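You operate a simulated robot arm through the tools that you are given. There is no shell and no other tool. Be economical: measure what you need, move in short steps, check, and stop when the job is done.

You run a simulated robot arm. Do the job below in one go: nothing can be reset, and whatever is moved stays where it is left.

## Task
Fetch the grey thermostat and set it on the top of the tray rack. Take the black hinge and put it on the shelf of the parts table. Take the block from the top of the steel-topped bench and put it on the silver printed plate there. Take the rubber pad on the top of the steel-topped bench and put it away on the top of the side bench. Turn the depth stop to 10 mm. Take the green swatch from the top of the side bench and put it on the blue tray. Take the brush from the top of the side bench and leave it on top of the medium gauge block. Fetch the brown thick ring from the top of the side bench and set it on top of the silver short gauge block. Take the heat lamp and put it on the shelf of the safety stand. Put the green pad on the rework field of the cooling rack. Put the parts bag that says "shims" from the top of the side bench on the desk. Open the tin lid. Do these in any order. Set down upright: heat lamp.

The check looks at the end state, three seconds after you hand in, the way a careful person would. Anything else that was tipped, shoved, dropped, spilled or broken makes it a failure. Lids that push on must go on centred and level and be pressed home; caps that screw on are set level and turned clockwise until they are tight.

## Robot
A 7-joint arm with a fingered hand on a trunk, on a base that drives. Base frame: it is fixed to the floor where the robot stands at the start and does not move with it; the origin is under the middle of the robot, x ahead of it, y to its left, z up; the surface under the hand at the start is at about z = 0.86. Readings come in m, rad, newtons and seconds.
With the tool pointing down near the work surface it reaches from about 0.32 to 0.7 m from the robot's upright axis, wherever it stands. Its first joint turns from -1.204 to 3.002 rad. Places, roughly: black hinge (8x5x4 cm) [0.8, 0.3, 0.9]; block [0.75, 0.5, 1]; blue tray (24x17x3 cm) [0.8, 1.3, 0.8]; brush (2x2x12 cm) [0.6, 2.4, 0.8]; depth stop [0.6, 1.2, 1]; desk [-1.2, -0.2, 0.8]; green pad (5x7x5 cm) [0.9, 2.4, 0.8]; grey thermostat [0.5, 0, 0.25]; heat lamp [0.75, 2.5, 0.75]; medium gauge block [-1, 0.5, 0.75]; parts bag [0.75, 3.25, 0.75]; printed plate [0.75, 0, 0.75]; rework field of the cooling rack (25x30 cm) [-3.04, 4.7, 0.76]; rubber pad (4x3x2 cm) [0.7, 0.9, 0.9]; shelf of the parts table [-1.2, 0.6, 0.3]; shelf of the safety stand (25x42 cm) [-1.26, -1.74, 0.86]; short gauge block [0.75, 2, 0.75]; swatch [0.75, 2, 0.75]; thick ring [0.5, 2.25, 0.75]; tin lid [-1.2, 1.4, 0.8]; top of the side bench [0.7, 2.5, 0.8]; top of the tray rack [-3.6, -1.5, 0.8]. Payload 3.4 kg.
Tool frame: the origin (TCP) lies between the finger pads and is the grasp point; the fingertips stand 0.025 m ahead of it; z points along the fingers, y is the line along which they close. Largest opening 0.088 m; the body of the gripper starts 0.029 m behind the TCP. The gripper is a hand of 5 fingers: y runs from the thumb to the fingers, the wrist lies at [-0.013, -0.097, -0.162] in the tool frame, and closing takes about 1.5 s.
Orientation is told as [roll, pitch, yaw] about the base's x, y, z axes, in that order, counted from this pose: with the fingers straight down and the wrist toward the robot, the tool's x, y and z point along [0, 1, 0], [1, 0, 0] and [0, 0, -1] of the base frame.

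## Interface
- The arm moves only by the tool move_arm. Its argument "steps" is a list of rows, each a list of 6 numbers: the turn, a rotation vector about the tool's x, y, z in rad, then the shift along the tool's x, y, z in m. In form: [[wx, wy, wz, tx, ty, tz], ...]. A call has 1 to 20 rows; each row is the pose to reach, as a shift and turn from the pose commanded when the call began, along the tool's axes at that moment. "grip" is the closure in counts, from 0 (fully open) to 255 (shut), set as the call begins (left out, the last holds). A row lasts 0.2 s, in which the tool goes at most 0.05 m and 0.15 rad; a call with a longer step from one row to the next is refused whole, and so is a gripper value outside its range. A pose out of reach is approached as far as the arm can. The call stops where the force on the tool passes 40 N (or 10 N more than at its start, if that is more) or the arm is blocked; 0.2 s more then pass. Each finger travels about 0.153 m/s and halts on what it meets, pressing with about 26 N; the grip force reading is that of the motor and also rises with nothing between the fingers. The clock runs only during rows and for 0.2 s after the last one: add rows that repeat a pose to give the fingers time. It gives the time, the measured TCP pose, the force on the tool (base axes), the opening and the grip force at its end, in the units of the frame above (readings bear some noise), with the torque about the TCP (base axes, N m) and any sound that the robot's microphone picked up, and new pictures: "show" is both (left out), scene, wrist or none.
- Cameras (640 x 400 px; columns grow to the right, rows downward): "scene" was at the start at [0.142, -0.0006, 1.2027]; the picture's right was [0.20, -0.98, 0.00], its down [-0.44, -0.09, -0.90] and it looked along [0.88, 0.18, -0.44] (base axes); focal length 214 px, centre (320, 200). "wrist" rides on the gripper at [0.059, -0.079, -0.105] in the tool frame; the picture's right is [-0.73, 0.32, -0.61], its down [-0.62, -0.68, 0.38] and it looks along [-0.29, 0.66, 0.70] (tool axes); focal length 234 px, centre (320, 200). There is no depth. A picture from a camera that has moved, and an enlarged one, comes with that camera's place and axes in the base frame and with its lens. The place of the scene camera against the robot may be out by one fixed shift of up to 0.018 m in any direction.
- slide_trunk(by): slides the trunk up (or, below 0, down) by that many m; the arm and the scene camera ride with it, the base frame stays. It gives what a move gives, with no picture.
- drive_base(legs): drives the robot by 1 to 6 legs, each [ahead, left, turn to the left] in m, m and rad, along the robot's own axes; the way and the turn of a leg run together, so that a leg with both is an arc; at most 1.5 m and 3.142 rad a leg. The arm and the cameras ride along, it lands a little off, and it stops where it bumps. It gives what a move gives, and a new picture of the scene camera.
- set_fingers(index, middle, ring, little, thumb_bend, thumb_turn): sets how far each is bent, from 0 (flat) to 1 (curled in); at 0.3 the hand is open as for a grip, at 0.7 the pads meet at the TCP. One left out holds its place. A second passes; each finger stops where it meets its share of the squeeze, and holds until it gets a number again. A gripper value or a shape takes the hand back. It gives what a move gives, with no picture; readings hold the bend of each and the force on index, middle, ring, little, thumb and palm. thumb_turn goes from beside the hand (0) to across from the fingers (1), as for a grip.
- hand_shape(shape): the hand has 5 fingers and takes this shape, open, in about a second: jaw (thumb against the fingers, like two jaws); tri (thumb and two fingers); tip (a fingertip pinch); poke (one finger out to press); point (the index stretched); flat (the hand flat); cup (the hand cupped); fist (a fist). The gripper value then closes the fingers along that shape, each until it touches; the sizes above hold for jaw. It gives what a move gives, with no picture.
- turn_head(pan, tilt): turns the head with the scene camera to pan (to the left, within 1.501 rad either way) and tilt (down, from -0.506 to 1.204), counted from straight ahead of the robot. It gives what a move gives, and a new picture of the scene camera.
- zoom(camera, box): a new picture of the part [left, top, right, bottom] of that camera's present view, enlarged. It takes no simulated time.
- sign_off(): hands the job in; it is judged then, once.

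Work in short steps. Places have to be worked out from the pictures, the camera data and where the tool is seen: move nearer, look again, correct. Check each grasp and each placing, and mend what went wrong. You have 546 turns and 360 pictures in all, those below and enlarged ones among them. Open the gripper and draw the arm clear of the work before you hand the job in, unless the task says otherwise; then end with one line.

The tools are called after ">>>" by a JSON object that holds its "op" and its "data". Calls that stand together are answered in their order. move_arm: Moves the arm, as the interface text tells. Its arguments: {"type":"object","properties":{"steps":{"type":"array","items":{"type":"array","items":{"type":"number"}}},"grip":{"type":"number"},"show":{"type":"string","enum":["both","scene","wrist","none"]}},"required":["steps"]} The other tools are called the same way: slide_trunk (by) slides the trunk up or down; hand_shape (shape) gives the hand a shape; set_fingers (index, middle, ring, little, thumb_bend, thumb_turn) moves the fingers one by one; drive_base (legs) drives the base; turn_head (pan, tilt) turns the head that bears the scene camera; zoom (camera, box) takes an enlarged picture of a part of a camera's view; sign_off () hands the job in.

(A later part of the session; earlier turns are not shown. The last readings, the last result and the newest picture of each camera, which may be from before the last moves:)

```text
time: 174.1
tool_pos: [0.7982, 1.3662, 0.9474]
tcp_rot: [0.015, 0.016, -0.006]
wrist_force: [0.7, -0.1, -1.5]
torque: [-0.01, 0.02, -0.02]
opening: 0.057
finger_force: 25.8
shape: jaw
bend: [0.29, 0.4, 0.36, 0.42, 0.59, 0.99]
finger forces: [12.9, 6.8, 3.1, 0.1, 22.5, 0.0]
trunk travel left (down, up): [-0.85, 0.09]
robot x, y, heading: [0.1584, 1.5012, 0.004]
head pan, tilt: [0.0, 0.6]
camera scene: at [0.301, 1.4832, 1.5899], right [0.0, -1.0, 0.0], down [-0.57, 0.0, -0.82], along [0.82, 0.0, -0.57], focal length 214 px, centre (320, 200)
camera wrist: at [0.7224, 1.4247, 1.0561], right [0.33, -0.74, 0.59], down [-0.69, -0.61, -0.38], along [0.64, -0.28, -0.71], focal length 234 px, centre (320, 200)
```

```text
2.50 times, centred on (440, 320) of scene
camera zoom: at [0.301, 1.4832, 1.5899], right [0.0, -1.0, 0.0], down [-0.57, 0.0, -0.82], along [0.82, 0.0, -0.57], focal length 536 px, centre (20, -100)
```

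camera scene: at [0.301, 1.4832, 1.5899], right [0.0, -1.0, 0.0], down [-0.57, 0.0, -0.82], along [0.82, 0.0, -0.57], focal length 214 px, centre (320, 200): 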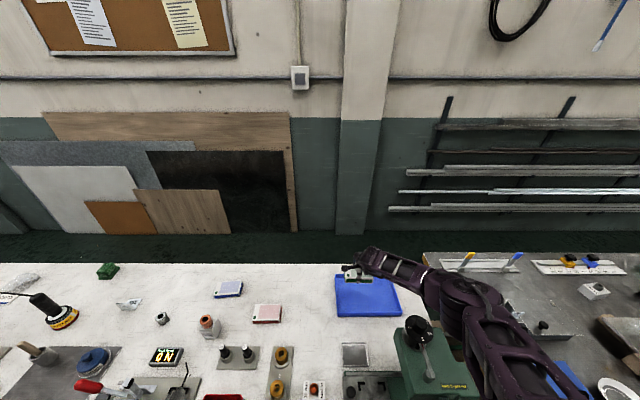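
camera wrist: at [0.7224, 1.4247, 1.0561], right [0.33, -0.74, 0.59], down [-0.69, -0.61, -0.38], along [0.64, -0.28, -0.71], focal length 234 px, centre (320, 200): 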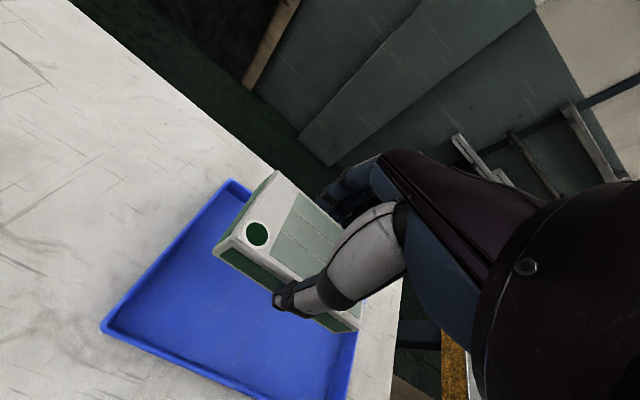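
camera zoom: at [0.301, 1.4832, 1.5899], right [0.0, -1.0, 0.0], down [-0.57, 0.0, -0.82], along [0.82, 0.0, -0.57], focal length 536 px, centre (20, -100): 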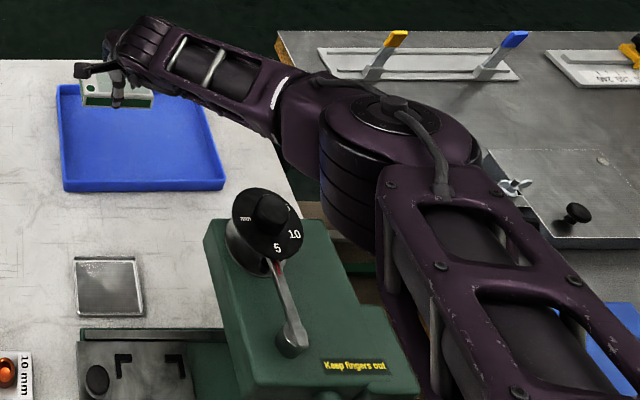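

The elbow overhangs the press's right edge. I'll shift the base 0.12 m right so the elbow clears the press, keeping the hand over the tray.

>>> {"op": "move_arm", "data": {"steps": [[0, 0, 0, 0, 0, -0.04], [0, 0, 0, 0, 0, -0.08], [0, 0, 0, 0, 0, -0.11]], "show": "none"}}

>>> {"op": "drive_base", "data": {"legs": [[0, -0.12, 0]]}}

>>> {"op": "move_arm", "data": {"steps": [[0, 0, 0, 0.03, 0, 0.01], [0, 0, 0, 0.06, 0, 0.03], [0, 0, 0, 0.09, 0, 0.06], [0, 0, 0, 0.115, 0, 0.09], [0, 0, 0, 0.115, 0, 0.12]]}}

>>> {"op": "zoom", "data": {"camera": "scene", "box": [280, 240, 500, 400]}}

```text
time: 174.9
tool_pos: [0.8001, 1.3645, 1.0609]
tcp_rot: [0.014, 0.016, -0.005]
wrist_force: [-0.3, -0.5, -0.8]
torque: [0.0, 0.03, 0.0]
opening: 0.0571
finger_force: 25.8
shape: jaw
bend: [0.29, 0.4, 0.36, 0.42, 0.59, 0.99]
finger forces: [12.9, 6.8, 3.0, 0.0, 22.5, 0.0]
trunk travel left (down, up): [-0.85, 0.09]
robot x, y, heading: [0.161, 1.5027, 0.003]
head pan, tilt: [0.0, 0.6]
```

```text
time: 176.2
tool_pos: [0.8011, 1.245, 1.0617]
tcp_rot: [0.013, 0.015, -0.002]
wrist_force: [0.6, 0.0, -1.5]
torque: [0.02, -0.01, 0.02]
opening: 0.0569
finger_force: 26.5
shape: jaw
bend: [0.29, 0.4, 0.36, 0.42, 0.59, 0.99]
finger forces: [12.8, 6.7, 3.0, 0.1, 22.5, 0.0]
trunk travel left (down, up): [-0.85, 0.09]
robot x, y, heading: [0.1603, 1.3803, 0.004]
head pan, tilt: [0.0, 0.6]
camera scene: at [0.3008, 1.3624, 1.59], right [0.01, -1.0, 0.0], down [-0.56, 0.0, -0.82], along [0.82, 0.01, -0.57], focal length 214 px, centre (320, 200)
```

scene: 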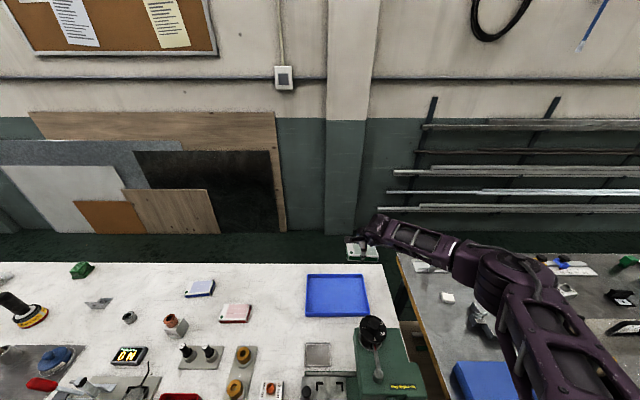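

```text
time: 177.4
tool_pos: [0.8004, 1.3602, 0.9463]
tcp_rot: [0.013, 0.015, -0.001]
wrist_force: [0.4, 0.3, -0.9]
torque: [0.0, 0.03, -0.02]
opening: 0.0571
finger_force: 26.3
shape: jaw
bend: [0.29, 0.4, 0.37, 0.42, 0.59, 0.99]
finger forces: [12.8, 6.7, 2.9, 0.1, 22.4, 0.0]
trunk travel left (down, up): [-0.85, 0.09]
robot x, y, heading: [0.1606, 1.3793, 0.004]
head pan, tilt: [0.0, 0.6]
camera scene: at [0.3011, 1.3606, 1.59], right [0.01, -1.0, 0.0], down [-0.57, 0.0, -0.82], along [0.82, 0.01, -0.57], focal length 214 px, centre (320, 200)
camera wrist: at [0.7238, 1.4178, 1.0538], right [0.33, -0.74, 0.59], down [-0.69, -0.62, -0.38], along [0.65, -0.28, -0.71], focal length 234 px, centre (320, 200)
```

scene: 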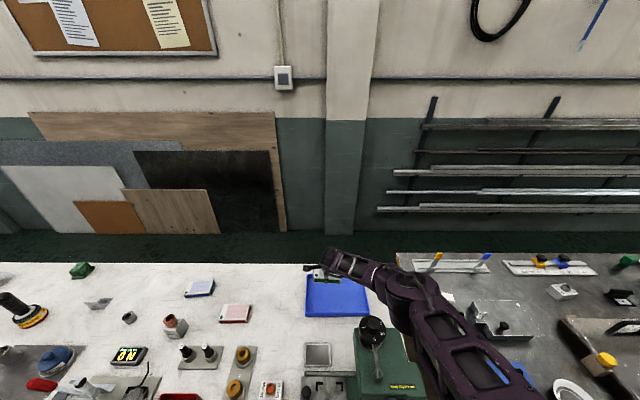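
wrist: 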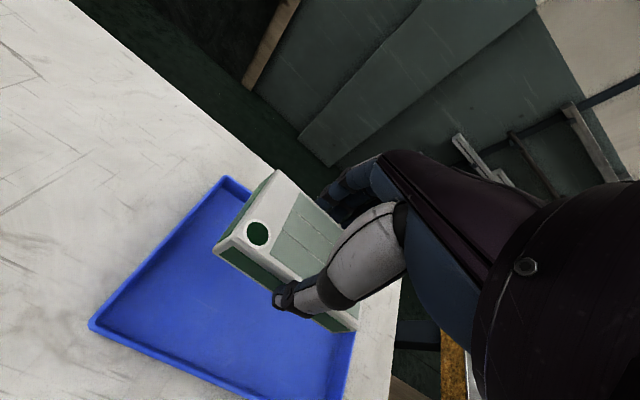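

```text
2.50 times, centred on (390, 320) of scene
camera zoom: at [0.3011, 1.3606, 1.59], right [0.01, -1.0, 0.0], down [-0.57, 0.0, -0.82], along [0.82, 0.01, -0.57], focal length 536 px, centre (145, -100)
```

zoom: 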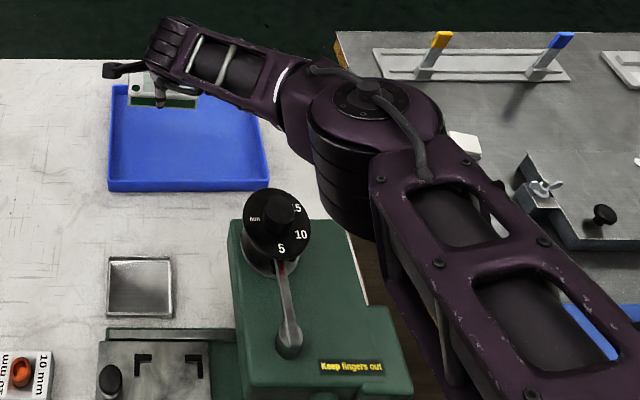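

A bit more room helps; I shift the base another 0.14 m right the same way.

>>> {"op": "move_arm", "data": {"steps": [[0, 0, 0, 0, 0, -0.04], [0, 0, 0, 0, 0, -0.08], [0, 0, 0, 0, 0, -0.11]], "show": "none"}}

>>> {"op": "drive_base", "data": {"legs": [[0, -0.14, 0]]}}

>>> {"op": "move_arm", "data": {"steps": [[0, 0, 0, 0.035, 0, 0.0], [0, 0, 0, 0.07, 0, 0.02], [0, 0, 0, 0.105, 0, 0.05], [0, 0, 0, 0.135, 0, 0.08], [0, 0, 0, 0.135, 0, 0.11]], "show": "none"}}

>>> {"op": "zoom", "data": {"camera": "scene", "box": [230, 240, 450, 400]}}

```text
time: 178.2
tool_pos: [0.8035, 1.3601, 1.0518]
tcp_rot: [0.014, 0.015, -0.002]
wrist_force: [1.3, -0.3, -0.2]
torque: [-0.01, -0.03, 0.01]
opening: 0.0569
finger_force: 26.0
shape: jaw
bend: [0.29, 0.4, 0.37, 0.42, 0.59, 0.99]
finger forces: [12.9, 6.7, 3.0, 0.0, 22.4, 0.0]
trunk travel left (down, up): [-0.85, 0.09]
robot x, y, heading: [0.1602, 1.3771, 0.011]
head pan, tilt: [0.0, 0.6]
```

```text
time: 179.5
tool_pos: [0.7895, 1.2677, 1.0531]
tcp_rot: [0.013, 0.015, 0.036]
wrist_force: [-0.8, 0.0, -1.1]
torque: [0.04, -0.03, -0.01]
opening: 0.0568
finger_force: 26.3
shape: jaw
bend: [0.29, 0.4, 0.37, 0.42, 0.59, 0.99]
finger forces: [12.9, 6.7, 3.0, 0.1, 22.4, 0.0]
trunk travel left (down, up): [-0.85, 0.09]
robot x, y, heading: [0.1492, 1.2588, 0.043]
head pan, tilt: [0.0, 0.6]
camera scene: at [0.2864, 1.2485, 1.5902], right [0.04, -1.0, 0.0], down [-0.56, -0.03, -0.83], along [0.82, 0.04, -0.56], focal length 214 px, centre (320, 200)
```

scene: 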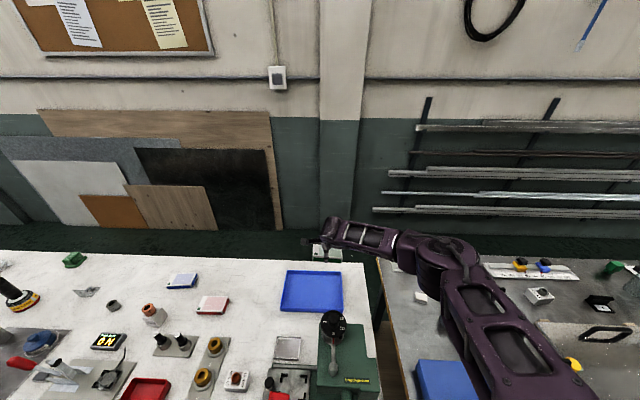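

```text
time: 180.7
tool_pos: [0.7737, 1.3848, 0.977]
tcp_rot: [0.016, 0.016, 0.037]
wrist_force: [0.7, 0.8, 0.1]
torque: [-0.02, 0.02, 0.01]
opening: 0.0565
finger_force: 25.8
shape: jaw
bend: [0.29, 0.4, 0.37, 0.42, 0.59, 0.99]
finger forces: [12.8, 6.8, 2.9, 0.1, 22.4, 0.1]
out of reach, approached as far as the arm can: row 4, 5
trunk travel left (down, up): [-0.85, 0.09]
robot x, y, heading: [0.1448, 1.2609, 0.047]
head pan, tilt: [0.0, 0.6]
```

```text
2.50 times, centred on (340, 320) of scene
camera zoom: at [0.2876, 1.2474, 1.59], right [0.04, -1.0, 0.0], down [-0.56, -0.02, -0.82], along [0.82, 0.04, -0.57], focal length 536 px, centre (270, -100)
```

zoom: 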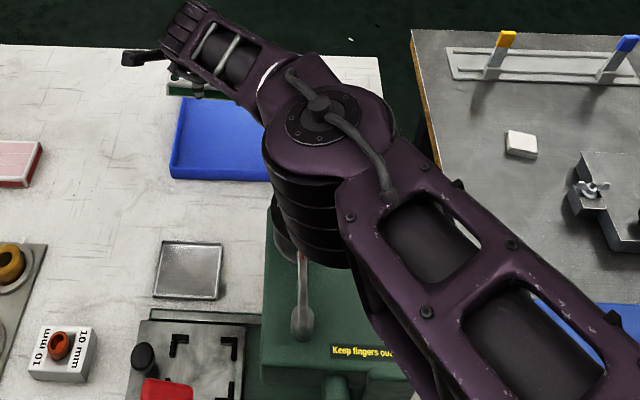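

When extended, the elbow lies on the shoulder–hand line, so approaching from the left with an extended arm keeps it off the press. I go to y≈1.68 and lower the trunk.

>>> {"op": "move_arm", "data": {"steps": [[0, 0, 0, -0.03, 0, -0.04], [0, 0, 0, -0.06, -0.02, -0.08], [0, 0, 0, -0.1, -0.05, -0.1], [0, 0, 0, -0.13, -0.08, -0.1]], "show": "none"}}

>>> {"op": "drive_base", "data": {"legs": [[-0.02, 0.2, -0.045], [0.02, 0.22, 0]]}}

>>> {"op": "slide_trunk", "data": {"by": -0.25}}

```text
refused: row 2 steps farther than a row can; nothing moved
```

```text
time: 183.6
tool_pos: [0.7746, 1.7732, 0.9768]
tcp_rot: [0.015, 0.016, -0.008]
wrist_force: [-0.3, 0.2, -1.9]
torque: [-0.02, -0.02, 0.05]
opening: 0.057
finger_force: 26.0
shape: jaw
bend: [0.29, 0.4, 0.37, 0.42, 0.59, 0.99]
finger forces: [12.7, 6.7, 2.9, 0.0, 22.2, 0.1]
trunk travel left (down, up): [-0.85, 0.09]
robot x, y, heading: [0.1404, 1.6769, -0.004]
head pan, tilt: [0.0, 0.6]
camera scene: at [0.2829, 1.6598, 1.59], right [0.0, -1.0, 0.0], down [-0.57, 0.0, -0.83], along [0.83, 0.0, -0.57], focal length 214 px, centre (320, 200)
```

scene: 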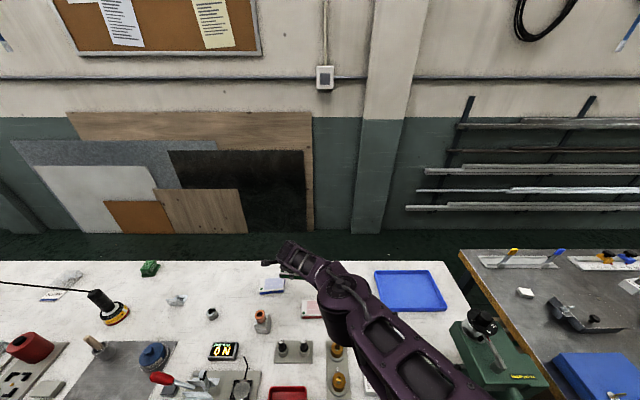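

```text
time: 185.3
tool_pos: [0.7762, 1.7741, 0.8092]
tcp_rot: [0.011, -0.006, -0.002]
wrist_force: [-6.8, -3.5, 26.0]
torque: [-0.67, -0.36, -0.09]
opening: 0.0501
finger_force: 26.3
shape: jaw
bend: [0.74, 0.42, 0.38, 0.4, 0.64, 0.98]
finger forces: [15.9, 5.2, 3.1, 17.0, 33.3, 0.0]
trunk travel left (down, up): [-0.673, 0.267]
robot x, y, heading: [0.1437, 1.6811, 0.001]
head pan, tilt: [0.0, 0.6]
stopped: the force on the tool passed its limit at 52 N (the readings are from after the stop); the commanded pose is now the measured one
```

The arm move had been refused and the trunk lowered the hand onto the bench. I stop and look at what it rests on.

>>> {"op": "move_arm", "data": {"steps": [[0, 0, 0, 0, 0, -0.005]]}}

>>> {"op": "zoom", "data": {"camera": "scene", "box": [220, 220, 420, 360]}}

>>> {"op": "zoom", "data": {"camera": "wrist", "box": [160, 120, 400, 380]}}

```text
time: 185.7
tool_pos: [0.7765, 1.774, 0.8107]
tcp_rot: [0.012, 0.002, -0.007]
wrist_force: [0.0, -1.5, 8.7]
torque: [-0.49, -0.16, -0.04]
opening: 0.0506
finger_force: 26.3
shape: jaw
bend: [0.74, 0.42, 0.38, 0.4, 0.64, 0.98]
finger forces: [19.1, 6.2, 3.8, 13.0, 30.2, 0.0]
trunk travel left (down, up): [-0.673, 0.267]
robot x, y, heading: [0.1386, 1.679, 0.0]
head pan, tilt: [0.0, 0.6]
camera scene: at [0.2807, 1.6595, 1.4128], right [0.0, -1.0, 0.0], down [-0.56, 0.0, -0.83], along [0.83, 0.0, -0.56], focal length 214 px, centre (320, 200)
camera wrist: at [0.6998, 1.8322, 0.9178], right [0.32, -0.73, 0.6], down [-0.69, -0.62, -0.39], along [0.65, -0.28, -0.7], focal length 234 px, centre (320, 200)
```

scene: 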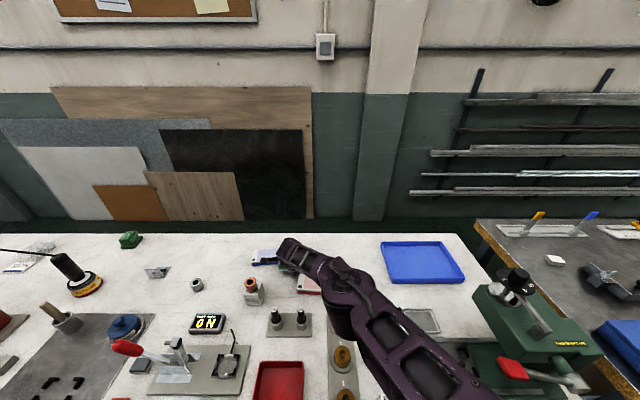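
wrist: 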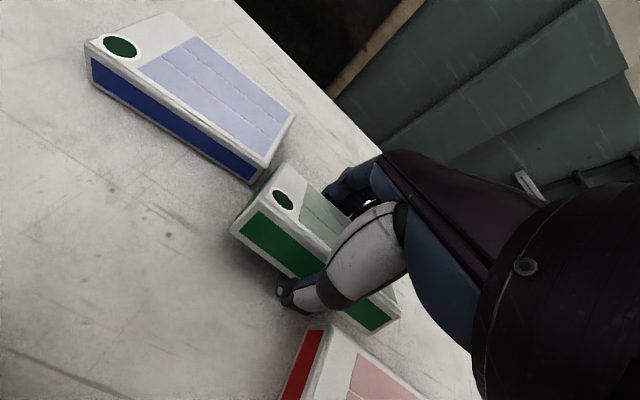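

```text
2.86 times, centred on (320, 290) of scene
camera zoom: at [0.2807, 1.6595, 1.4128], right [0.0, -1.0, 0.0], down [-0.56, 0.0, -0.83], along [0.83, 0.0, -0.56], focal length 613 px, centre (320, -57)
```

zoom: 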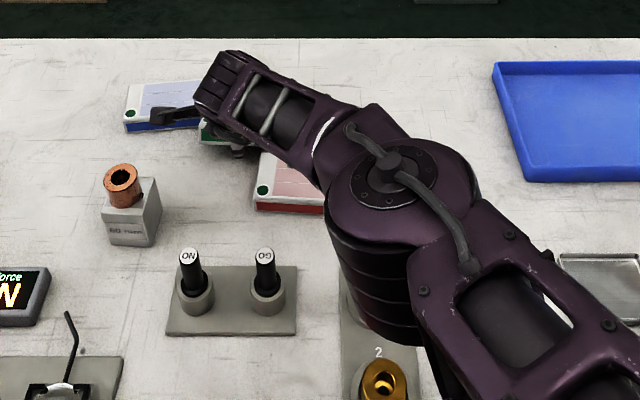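

```text
1.54 times, centred on (280, 250) of wrist
camera zoom: at [0.6998, 1.8322, 0.9178], right [0.32, -0.73, 0.6], down [-0.69, -0.62, -0.39], along [0.65, -0.28, -0.7], focal length 360 px, centre (382, 123)
```

zoom: 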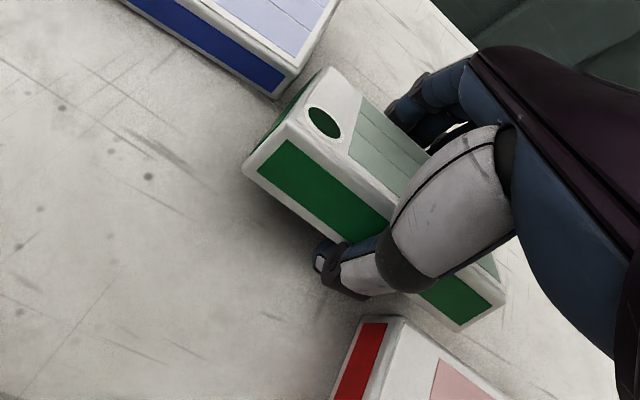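

The green pack landed between the blue and red packs without disturbing them, just tilted in my grip. I lift it up again.

>>> {"op": "move_arm", "data": {"steps": [[0, 0, 0, 0, 0, -0.04], [0, 0, 0, 0, 0, -0.08], [0, 0, 0, 0, 0, -0.12], [0, 0, 0, 0, 0, -0.16], [0, 0, 0, 0, 0, -0.19]]}}

>>> {"op": "zoom", "data": {"camera": "scene", "box": [220, 200, 420, 340]}}

```text
time: 186.9
tool_pos: [0.7789, 1.7709, 1.0006]
tcp_rot: [0.011, 0.006, -0.004]
wrist_force: [0.5, -0.4, -0.9]
torque: [-0.01, 0.0, 0.0]
opening: 0.0505
finger_force: 26.1
shape: jaw
bend: [0.74, 0.42, 0.38, 0.41, 0.65, 0.98]
finger forces: [17.5, 6.4, 4.4, 3.9, 29.8, 0.0]
trunk travel left (down, up): [-0.673, 0.267]
robot x, y, heading: [0.1445, 1.6773, 0.003]
head pan, tilt: [0.0, 0.6]
camera scene: at [0.2826, 1.6602, 1.4128], right [0.0, -1.0, 0.0], down [-0.56, 0.0, -0.83], along [0.83, 0.0, -0.56], focal length 214 px, centre (320, 200)
camera wrist: at [0.7017, 1.8291, 1.109], right [0.32, -0.73, 0.6], down [-0.69, -0.62, -0.39], along [0.65, -0.28, -0.7], focal length 234 px, centre (320, 200)
```

scene: 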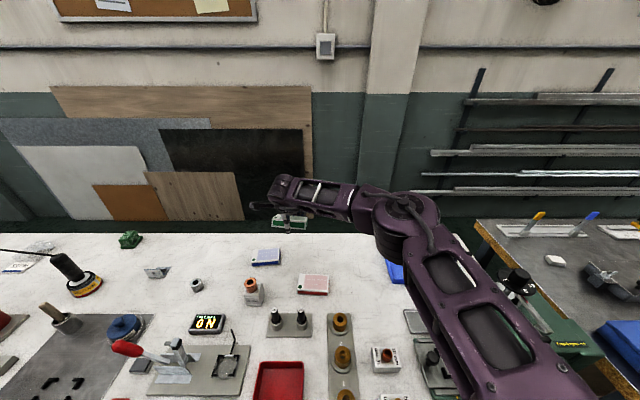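
wrist: 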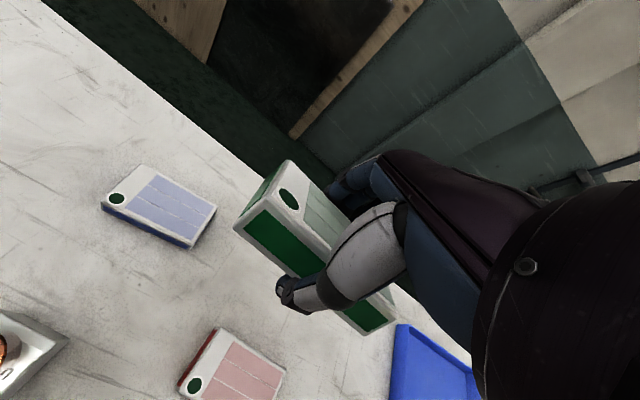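

```text
2.86 times, centred on (320, 270) of scene
camera zoom: at [0.2826, 1.6602, 1.4128], right [0.0, -1.0, 0.0], down [-0.56, 0.0, -0.83], along [0.83, 0.0, -0.56], focal length 613 px, centre (320, 0)
```

zoom: 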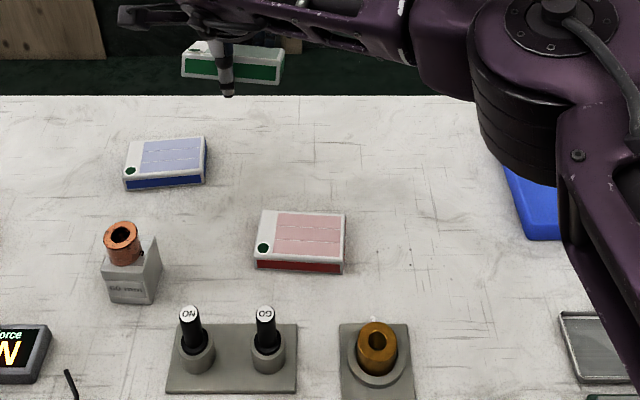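

Neighbours are undisturbed. I shift the base a bit and move the hand right toward the tray, high.

>>> {"op": "drive_base", "data": {"legs": [[0.02, -0.05, 0]]}}

>>> {"op": "move_arm", "data": {"steps": [[0, 0, 0, -0.045, 0, 0.0], [0, 0, 0, -0.09, 0, 0], [0, 0, 0, -0.135, 0, 0], [0, 0, 0, -0.18, 0, 0], [0, 0, 0, -0.225, 0, 0], [0, 0, 0, -0.27, 0, 0], [0, 0, 0, -0.315, 0, 0], [0, 0, 0, -0.355, 0, 0]]}}

>>> {"op": "zoom", "data": {"camera": "scene", "box": [340, 200, 560, 360]}}

```text
time: 187.9
tool_pos: [0.7991, 1.7201, 1.0012]
tcp_rot: [0.013, 0.006, -0.004]
wrist_force: [1.5, 0.3, -0.7]
torque: [0.0, 0.01, -0.05]
opening: 0.05
finger_force: 26.3
shape: jaw
bend: [0.74, 0.42, 0.38, 0.41, 0.65, 0.98]
finger forces: [17.5, 6.3, 4.4, 3.9, 29.7, 0.1]
trunk travel left (down, up): [-0.673, 0.267]
robot x, y, heading: [0.1618, 1.6312, 0.003]
head pan, tilt: [0.0, 0.6]
camera scene: at [0.3027, 1.6101, 1.4128], right [0.0, -1.0, 0.0], down [-0.57, 0.0, -0.82], along [0.82, 0.0, -0.57], focal length 214 px, centre (320, 200)
```

scene: 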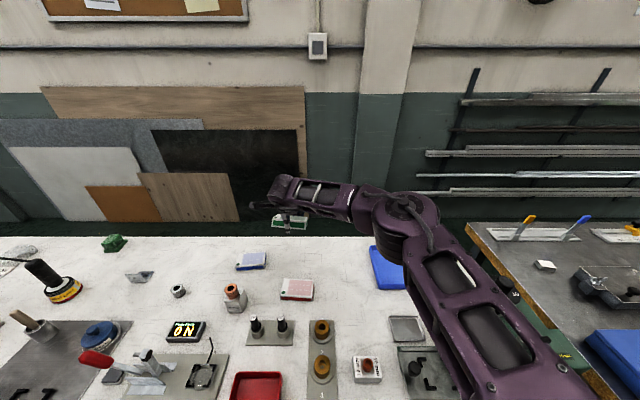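

```text
time: 189.7
tool_pos: [0.7951, 1.3663, 0.9946]
tcp_rot: [0.012, 0.003, -0.004]
wrist_force: [-0.1, -0.3, -0.3]
torque: [-0.02, 0.02, -0.01]
opening: 0.0501
finger_force: 26.4
shape: jaw
bend: [0.74, 0.42, 0.38, 0.41, 0.65, 0.98]
finger forces: [17.8, 6.4, 4.4, 3.6, 29.2, 0.0]
trunk travel left (down, up): [-0.673, 0.267]
robot x, y, heading: [0.1633, 1.6275, 0.004]
head pan, tilt: [0.0, 0.6]
camera scene: at [0.3021, 1.6094, 1.4129], right [0.0, -1.0, 0.0], down [-0.56, 0.0, -0.83], along [0.83, 0.0, -0.56], focal length 214 px, centre (320, 200)
camera wrist: at [0.7184, 1.4254, 1.1017], right [0.32, -0.73, 0.6], down [-0.69, -0.62, -0.39], along [0.65, -0.28, -0.7], focal length 234 px, centre (320, 200)
```

scene: 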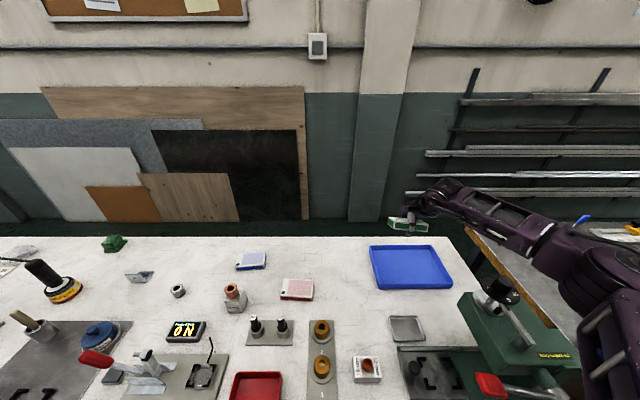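
wrist: 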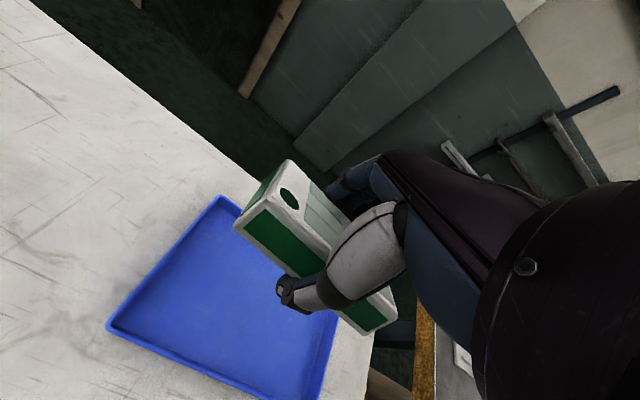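

```text
2.50 times, centred on (450, 280) of scene
camera zoom: at [0.3021, 1.6094, 1.4129], right [0.0, -1.0, 0.0], down [-0.56, 0.0, -0.83], along [0.83, 0.0, -0.56], focal length 536 px, centre (-5, 0)
```

zoom: 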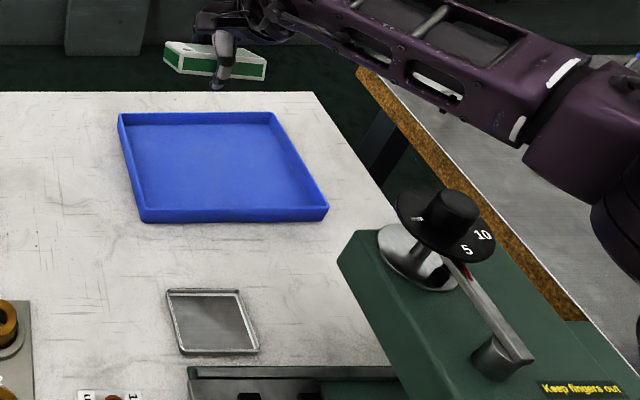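

The arm reaches farther to its right, so I move the base further left (y≈1.85) to straighten it and keep the elbow left of the press.

>>> {"op": "drive_base", "data": {"legs": [[0, 0.22, 0]]}}

>>> {"op": "move_arm", "data": {"steps": [[0, 0, 0, -0.045, 0, 0.0], [0, 0, 0, -0.09, 0, 0], [0, 0, 0, -0.135, 0, 0], [0, 0, 0, -0.18, 0, 0], [0, 0, 0, -0.225, 0, 0]]}}

```text
time: 191.4
tool_pos: [0.7943, 1.5912, 0.9938]
tcp_rot: [0.012, 0.005, -0.009]
wrist_force: [0.6, -0.8, -0.5]
torque: [0.02, -0.01, 0.01]
opening: 0.0502
finger_force: 25.8
shape: jaw
bend: [0.74, 0.42, 0.38, 0.41, 0.65, 0.98]
finger forces: [17.8, 6.5, 4.4, 3.7, 29.2, 0.0]
trunk travel left (down, up): [-0.673, 0.267]
robot x, y, heading: [0.1625, 1.8573, -0.003]
head pan, tilt: [0.0, 0.6]
camera scene: at [0.3031, 1.8368, 1.4128], right [-0.01, -1.0, 0.0], down [-0.57, 0.0, -0.82], along [0.82, 0.0, -0.57], focal length 214 px, centre (320, 200)
```

scene: 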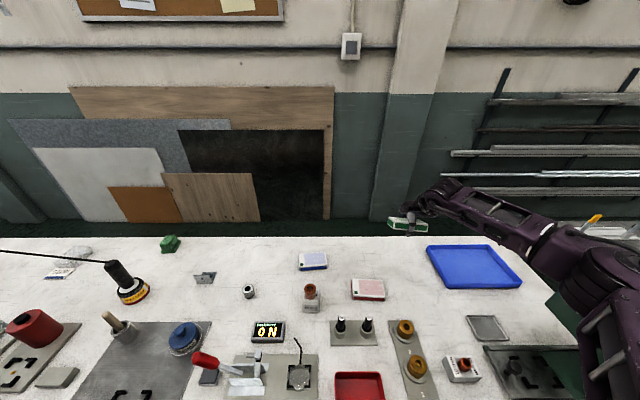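

```text
time: 192.6
tool_pos: [0.7685, 1.4516, 0.9915]
tcp_rot: [0.014, 0.005, -0.007]
wrist_force: [-0.4, 0.3, 0.0]
torque: [-0.01, 0.01, 0.0]
opening: 0.05
finger_force: 26.4
shape: jaw
bend: [0.74, 0.42, 0.38, 0.42, 0.65, 0.98]
finger forces: [17.9, 6.3, 4.4, 3.5, 29.1, 0.0]
out of reach, approached as far as the arm can: row 3, 4, 5
trunk travel left (down, up): [-0.673, 0.267]
robot x, y, heading: [0.1627, 1.8547, -0.01]
head pan, tilt: [0.0, 0.6]
camera scene: at [0.3046, 1.8375, 1.4127], right [0.0, -1.0, 0.0], down [-0.57, 0.0, -0.82], along [0.82, 0.0, -0.57], focal length 214 px, centre (320, 200)
camera wrist: at [0.6923, 1.5097, 1.0981], right [0.32, -0.74, 0.6], down [-0.69, -0.61, -0.39], along [0.65, -0.29, -0.7], focal length 234 px, centre (320, 200)
```

scene: 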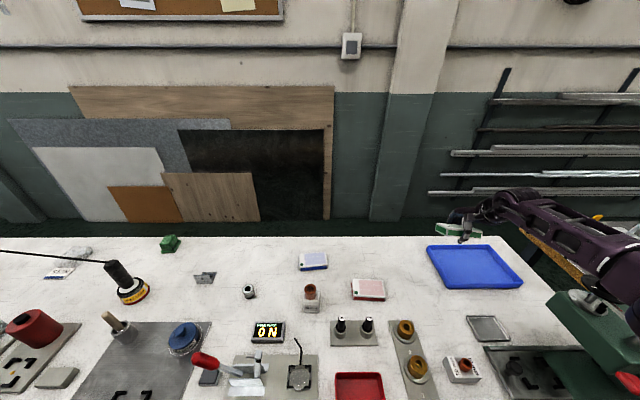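
wrist: 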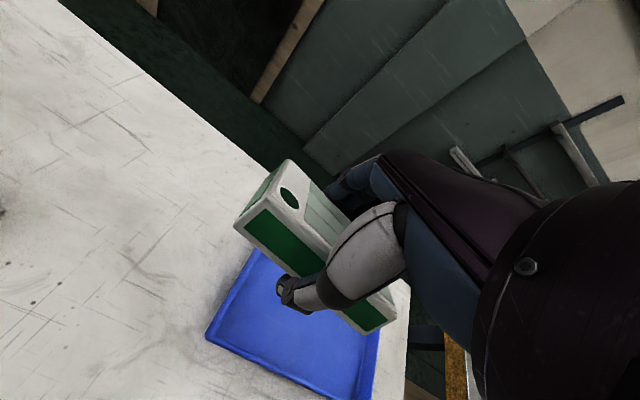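

Elbow always swings right of the hand line, onto the dial. I'll use a higher trunk, stand at y≈1.46, and aim at the nearer part of the tray (x≈0.765), so the elbow bends outward past the dial and stays higher.

>>> {"op": "move_arm", "data": {"steps": [[0, 0, 0, 0.01, -0.02, -0.03], [0, 0, 0, 0.02, -0.04, -0.06], [0, 0, 0, 0.03, -0.06, -0.09]], "show": "none"}}

>>> {"op": "slide_trunk", "data": {"by": 0.22}}

>>> {"op": "drive_base", "data": {"legs": [[0, -0.39, 0]]}}

```text
time: 193.4
tool_pos: [0.7102, 1.4774, 1.0814]
tcp_rot: [0.014, 0.005, -0.01]
wrist_force: [-0.3, 0.1, -1.4]
torque: [0.03, -0.03, 0.0]
opening: 0.0502
finger_force: 25.9
shape: jaw
bend: [0.74, 0.42, 0.38, 0.42, 0.65, 0.98]
finger forces: [17.8, 6.3, 4.3, 3.2, 29.3, 0.0]
trunk travel left (down, up): [-0.673, 0.267]
robot x, y, heading: [0.1603, 1.8531, -0.006]
head pan, tilt: [0.0, 0.6]
```

```text
time: 195.7
tool_pos: [0.7127, 1.4788, 1.3013]
tcp_rot: [0.012, 0.005, -0.011]
wrist_force: [1.0, -0.3, -1.3]
torque: [-0.02, 0.01, 0.0]
opening: 0.0499
finger_force: 25.5
shape: jaw
bend: [0.74, 0.42, 0.38, 0.42, 0.65, 0.98]
finger forces: [17.8, 6.3, 4.3, 3.2, 29.3, 0.1]
trunk travel left (down, up): [-0.893, 0.047]
robot x, y, heading: [0.1672, 1.8602, -0.009]
head pan, tilt: [0.0, 0.6]
```

```text
time: 198.2
tool_pos: [0.7083, 1.0893, 1.3013]
tcp_rot: [0.012, 0.004, -0.011]
wrist_force: [0.4, 0.0, 0.1]
torque: [0.01, 0.05, -0.01]
opening: 0.0498
finger_force: 25.6
shape: jaw
bend: [0.74, 0.42, 0.38, 0.42, 0.65, 0.98]
finger forces: [17.8, 6.3, 4.3, 3.1, 29.4, 0.0]
trunk travel left (down, up): [-0.893, 0.047]
robot x, y, heading: [0.1609, 1.4656, -0.008]
head pan, tilt: [0.0, 0.6]
camera scene: at [0.3006, 1.4477, 1.6329], right [-0.01, -1.0, 0.0], down [-0.56, 0.0, -0.83], along [0.83, -0.01, -0.56], focal length 214 px, centre (320, 200)
```

scene: 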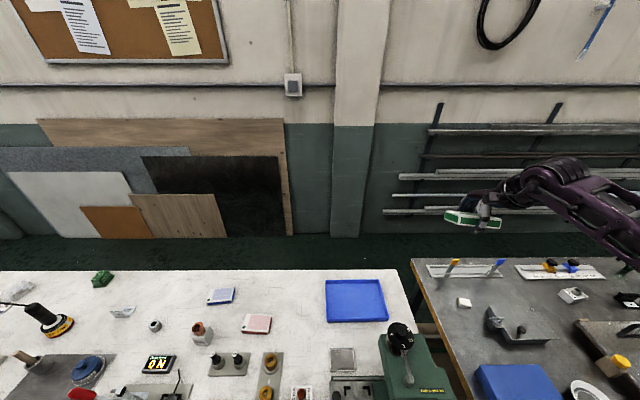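

I move the hand left over the tray and lower to z≈0.98.

>>> {"op": "move_arm", "data": {"steps": [[0, 0, 0, 0.045, 0.008, 0], [0, 0, 0, 0.09, 0.016, 0.0], [0, 0, 0, 0.135, 0.024, 0.015], [0, 0, 0, 0.18, 0.032, 0.03], [0, 0, 0, 0.22, 0.04, 0.05], [0, 0, 0, 0.255, 0.048, 0.08], [0, 0, 0, 0.275, 0.052, 0.12], [0, 0, 0, 0.28, 0.055, 0.165], [0, 0, 0, 0.28, 0.055, 0.21], [0, 0, 0, 0.28, 0.055, 0.255], [0, 0, 0, 0.28, 0.055, 0.3], [0, 0, 0, 0.28, 0.055, 0.33]]}}

>>> {"op": "zoom", "data": {"camera": "scene", "box": [300, 240, 520, 400]}}

```text
time: 200.8
tool_pos: [0.767, 1.3737, 0.9743]
tcp_rot: [0.012, 0.005, -0.014]
wrist_force: [0.3, 0.1, -0.8]
torque: [0.02, 0.01, 0.03]
opening: 0.0494
finger_force: 26.1
shape: jaw
bend: [0.74, 0.42, 0.38, 0.42, 0.65, 0.98]
finger forces: [18.1, 6.1, 4.2, 2.6, 28.8, 0.0]
trunk travel left (down, up): [-0.893, 0.047]
robot x, y, heading: [0.1571, 1.4669, -0.007]
head pan, tilt: [0.0, 0.6]
camera scene: at [0.3012, 1.447, 1.6328], right [-0.01, -1.0, 0.0], down [-0.57, 0.0, -0.82], along [0.82, -0.01, -0.57], focal length 214 px, centre (320, 200)
camera wrist: at [0.6903, 1.4325, 1.0819], right [0.32, -0.74, 0.6], down [-0.69, -0.61, -0.39], along [0.65, -0.29, -0.7], focal length 234 px, centre (320, 200)
```

scene: 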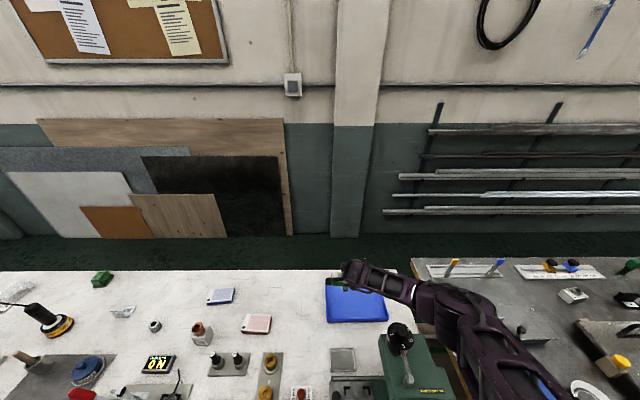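
wrist: 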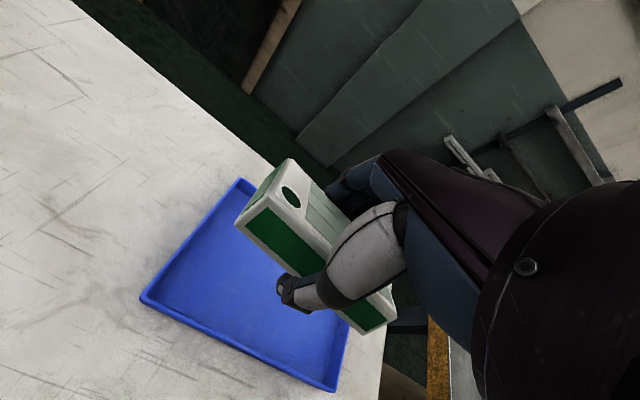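

```text
2.50 times, centred on (410, 320) of scene
camera zoom: at [0.3012, 1.447, 1.6328], right [-0.01, -1.0, 0.0], down [-0.57, 0.0, -0.82], along [0.82, -0.01, -0.57], focal length 536 px, centre (95, -100)
```

zoom: 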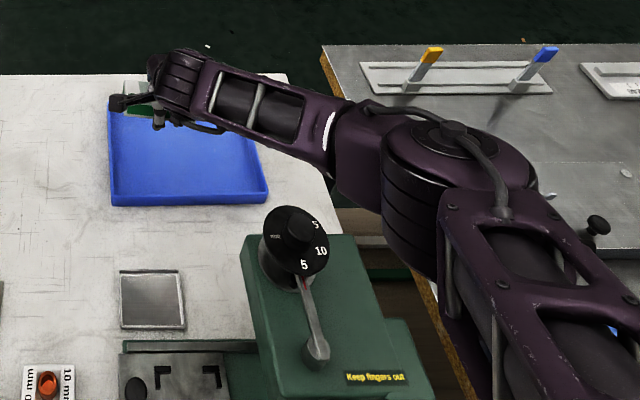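

The elbow is now clear to the right of the press. I lower toward the tray in steps.

>>> {"op": "move_arm", "data": {"steps": [[0, 0, 0, 0, 0, 0.04], [0, 0, 0, 0, 0, 0.08], [0, 0, 0, 0, 0, 0.11]]}}

>>> {"op": "zoom", "data": {"camera": "scene", "box": [300, 240, 520, 400]}}

```text
time: 201.6
tool_pos: [0.7589, 1.3783, 0.875]
tcp_rot: [0.012, 0.001, -0.01]
wrist_force: [-1.1, -0.4, 0.2]
torque: [-0.02, -0.04, 0.01]
opening: 0.0493
finger_force: 25.6
shape: jaw
bend: [0.74, 0.42, 0.38, 0.42, 0.65, 0.98]
finger forces: [18.2, 6.0, 4.1, 2.7, 28.8, 0.0]
out of reach, approached as far as the arm can: row 3
trunk travel left (down, up): [-0.893, 0.047]
robot x, y, heading: [0.161, 1.4689, -0.006]
head pan, tilt: [0.0, 0.6]
camera scene: at [0.3001, 1.4482, 1.633], right [-0.01, -1.0, 0.0], down [-0.56, 0.0, -0.83], along [0.83, -0.01, -0.56], focal length 214 px, centre (320, 200)
camera wrist: at [0.6821, 1.4374, 0.9823], right [0.32, -0.74, 0.6], down [-0.69, -0.61, -0.39], along [0.65, -0.29, -0.7], focal length 234 px, centre (320, 200)
```

scene: 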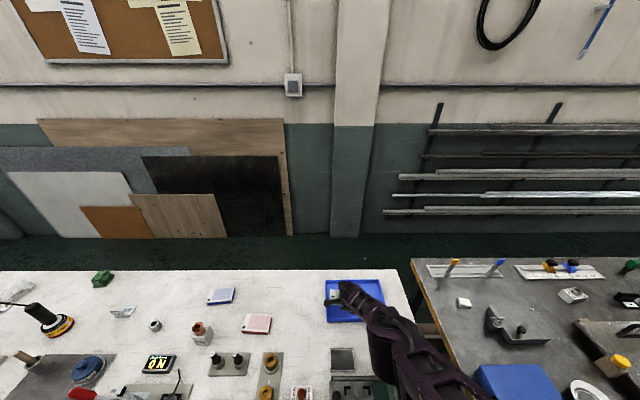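
wrist: 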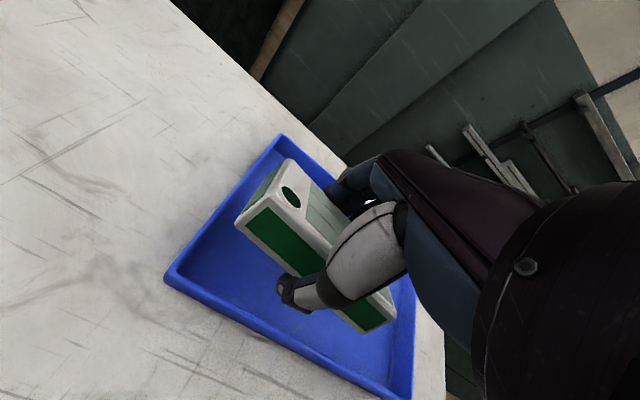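

```text
2.50 times, centred on (410, 320) of scene
camera zoom: at [0.3001, 1.4482, 1.633], right [-0.01, -1.0, 0.0], down [-0.56, 0.0, -0.83], along [0.83, -0.01, -0.56], focal length 536 px, centre (95, -100)
```

zoom: 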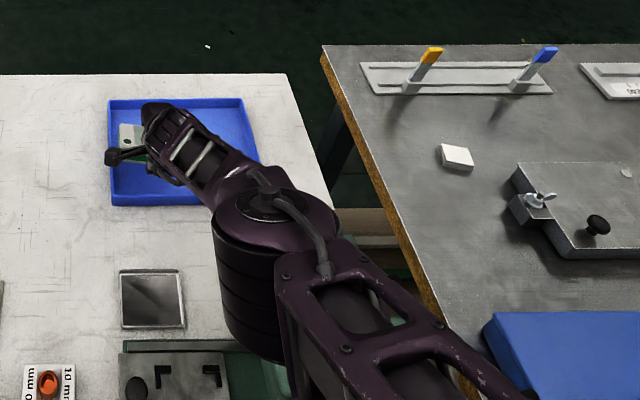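

The arm is now straight with the elbow passing well above the press. Lowering the trunk 4 cm should bring the pack to the tray floor.

>>> {"op": "slide_trunk", "data": {"by": -0.035}}

>>> {"op": "zoom", "data": {"camera": "wrist", "box": [120, 100, 460, 400]}}

```text
time: 202.3
tool_pos: [0.7587, 1.3776, 0.8405]
tcp_rot: [0.011, 0.003, -0.012]
wrist_force: [-0.1, -0.9, -0.2]
torque: [0.03, 0.01, 0.02]
opening: 0.0494
finger_force: 25.5
shape: jaw
bend: [0.74, 0.42, 0.38, 0.42, 0.65, 0.98]
finger forces: [18.3, 6.2, 4.1, 2.6, 28.7, 0.0]
trunk travel left (down, up): [-0.858, 0.082]
robot x, y, heading: [0.1583, 1.4664, -0.005]
head pan, tilt: [0.0, 0.6]
```

```text
1.33 times, centred on (290, 250) of wrist
camera zoom: at [0.6825, 1.4361, 0.947], right [0.32, -0.74, 0.6], down [-0.69, -0.61, -0.39], along [0.65, -0.29, -0.7], focal length 312 px, centre (360, 133)
```

zoom: 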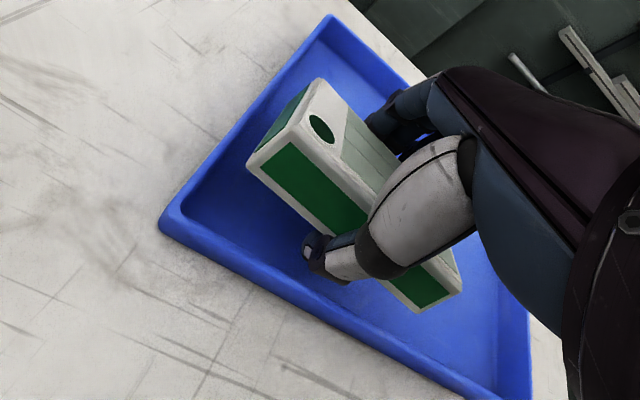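

Still slightly above the floor. I lower 1.5 cm more.

>>> {"op": "slide_trunk", "data": {"by": -0.018}}

```text
time: 203.0
tool_pos: [0.7597, 1.3768, 0.8228]
tcp_rot: [0.012, 0.004, -0.013]
wrist_force: [-1.4, -1.1, -0.5]
torque: [0.02, -0.02, -0.04]
opening: 0.0496
finger_force: 26.3
shape: jaw
bend: [0.74, 0.42, 0.38, 0.42, 0.65, 0.98]
finger forces: [18.3, 6.2, 4.1, 2.7, 28.8, 0.0]
trunk travel left (down, up): [-0.84, 0.1]
robot x, y, heading: [0.1629, 1.4653, -0.01]
head pan, tilt: [0.0, 0.6]
```

No contact yet; I lower in smaller amounts.

>>> {"op": "slide_trunk", "data": {"by": -0.01}}

>>> {"op": "zoom", "data": {"camera": "wrist", "box": [120, 100, 460, 400]}}

```text
time: 203.6
tool_pos: [0.7596, 1.3782, 0.8172]
tcp_rot: [0.013, -0.003, -0.011]
wrist_force: [3.5, 1.0, 22.0]
torque: [-0.59, 0.22, -0.07]
opening: 0.0484
finger_force: 26.2
shape: jaw
bend: [0.74, 0.42, 0.38, 0.4, 0.67, 0.97]
finger forces: [21.2, 5.9, 2.8, 14.2, 45.4, 0.0]
trunk travel left (down, up): [-0.83, 0.11]
robot x, y, heading: [0.1578, 1.468, -0.003]
head pan, tilt: [0.0, 0.6]
```

```text
1.33 times, centred on (290, 250) of wrist
camera zoom: at [0.6822, 1.4372, 0.9223], right [0.31, -0.74, 0.6], down [-0.69, -0.61, -0.39], along [0.66, -0.29, -0.7], focal length 312 px, centre (360, 133)
```

zoom: 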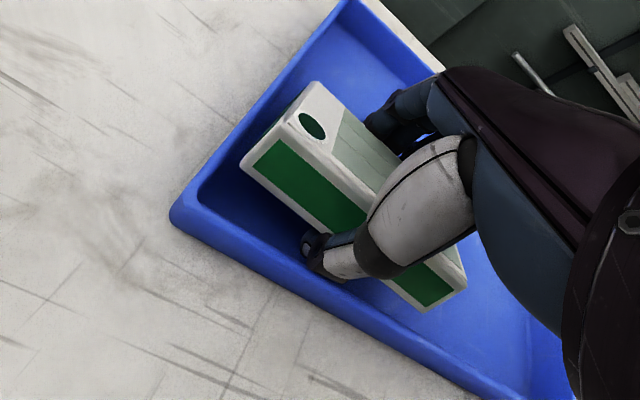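

Contact with the tray floor. The thumb is near the tray's front wall, so I open only the fingers, then rise.

>>> {"op": "set_fingers", "data": {"index": 0.3, "middle": 0.25, "ring": 0.25, "little": 0.25, "thumb_bend": 0.6}}

>>> {"op": "slide_trunk", "data": {"by": 0.08}}

>>> {"op": "move_arm", "data": {"steps": [[0, 0, 0, 0, 0, 0]]}}

```text
time: 204.6
tool_pos: [0.7581, 1.3775, 0.8126]
tcp_rot: [0.012, 0.0, -0.012]
wrist_force: [-4.1, 0.5, 10.4]
torque: [0.06, -0.24, 0.01]
opening: 0.0623
finger_force: 10.6
shape: fingers
bend: [0.29, 0.25, 0.25, 0.25, 0.52, 1.0]
finger forces: [9.6, 0.0, 0.0, 0.1, 11.6, 0.0]
trunk travel left (down, up): [-0.83, 0.11]
robot x, y, heading: [0.1591, 1.4674, -0.005]
head pan, tilt: [0.0, 0.6]
```

```text
time: 205.8
tool_pos: [0.7591, 1.3775, 0.892]
tcp_rot: [0.012, 0.003, -0.011]
wrist_force: [0.2, -0.6, 0.5]
torque: [-0.01, 0.01, 0.0]
opening: 0.0611
finger_force: 8.2
shape: fingers
bend: [0.29, 0.25, 0.25, 0.25, 0.52, 1.0]
finger forces: [8.0, 0.0, 0.0, 0.1, 8.6, 0.0]
trunk travel left (down, up): [-0.91, 0.03]
robot x, y, heading: [0.1595, 1.4641, -0.009]
head pan, tilt: [0.0, 0.6]
```

```text
time: 206.2
tool_pos: [0.7593, 1.377, 0.8914]
tcp_rot: [0.012, 0.005, -0.012]
wrist_force: [0.5, -0.5, 0.7]
torque: [0.04, -0.02, -0.01]
opening: 0.061
finger_force: 8.4
shape: fingers
bend: [0.29, 0.25, 0.25, 0.25, 0.52, 1.0]
finger forces: [8.0, 0.1, 0.0, 0.0, 8.5, 0.1]
trunk travel left (down, up): [-0.91, 0.03]
robot x, y, heading: [0.1582, 1.4705, -0.01]
head pan, tilt: [0.0, 0.6]
camera scene: at [0.3007, 1.4468, 1.6498], right [-0.01, -1.0, 0.0], down [-0.56, 0.0, -0.83], along [0.82, -0.01, -0.56], focal length 214 px, centre (320, 200)
camera wrist: at [0.6826, 1.4362, 0.999], right [0.32, -0.74, 0.6], down [-0.69, -0.61, -0.39], along [0.65, -0.29, -0.7], focal length 234 px, centre (320, 200)
```

scene: 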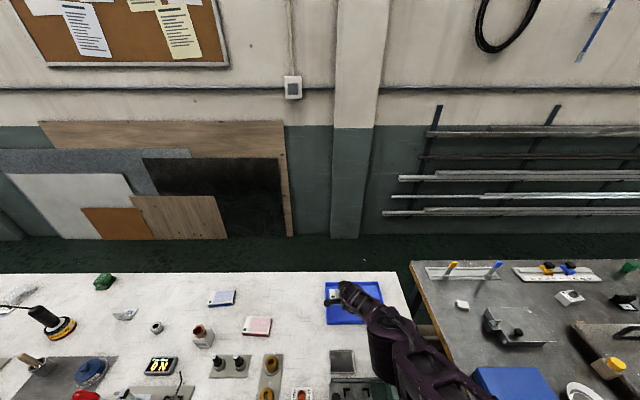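
wrist: 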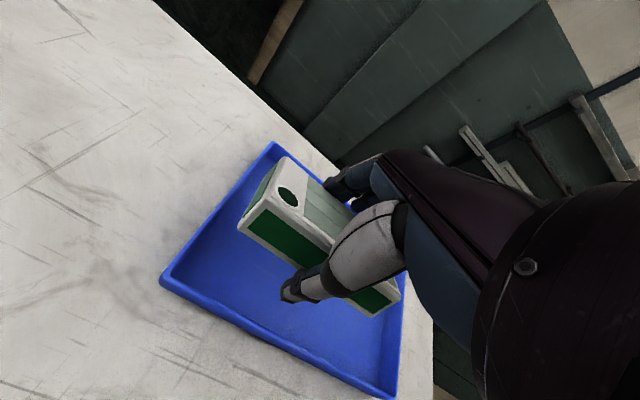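

Still held by the index. I lower again and open the index wider, checking before rising.

>>> {"op": "slide_trunk", "data": {"by": -0.079}}

>>> {"op": "set_fingers", "data": {"index": 0.1, "middle": 0.1, "ring": 0.1, "little": 0.1, "thumb_bend": 0.5}}

>>> {"op": "zoom", "data": {"camera": "wrist", "box": [120, 100, 460, 400]}}

```text
time: 207.3
tool_pos: [0.7592, 1.3759, 0.8139]
tcp_rot: [0.012, 0.002, -0.012]
wrist_force: [-1.3, -0.9, 8.5]
torque: [0.07, -0.21, 0.05]
opening: 0.0621
finger_force: 11.0
shape: fingers
bend: [0.29, 0.25, 0.25, 0.25, 0.51, 1.0]
finger forces: [11.1, 0.1, 0.1, 0.0, 11.3, 0.0]
trunk travel left (down, up): [-0.831, 0.109]
robot x, y, heading: [0.1583, 1.4686, -0.006]
head pan, tilt: [0.0, 0.6]
```

```text
time: 208.3
tool_pos: [0.7591, 1.3771, 0.813]
tcp_rot: [0.011, 0.004, -0.014]
wrist_force: [1.0, 0.4, -0.1]
torque: [0.0, 0.0, -0.01]
opening: 0.0873
finger_force: 0.0
shape: fingers
bend: [0.1, 0.1, 0.1, 0.1, 0.5, 1.0]
finger forces: [0.0, 0.0, 0.0, 0.1, 0.0, 0.0]
trunk travel left (down, up): [-0.831, 0.109]
robot x, y, heading: [0.1561, 1.4638, -0.005]
head pan, tilt: [0.0, 0.6]
```

```text
1.33 times, centred on (290, 250) of wrist
camera zoom: at [0.6826, 1.4362, 0.9201], right [0.32, -0.74, 0.6], down [-0.69, -0.61, -0.39], along [0.65, -0.29, -0.7], focal length 312 px, centre (360, 133)
```

zoom: 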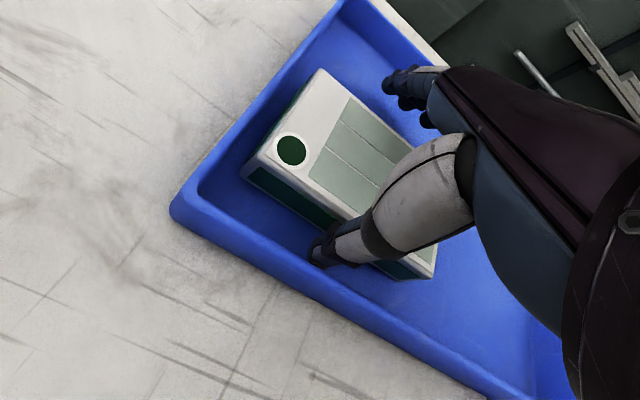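

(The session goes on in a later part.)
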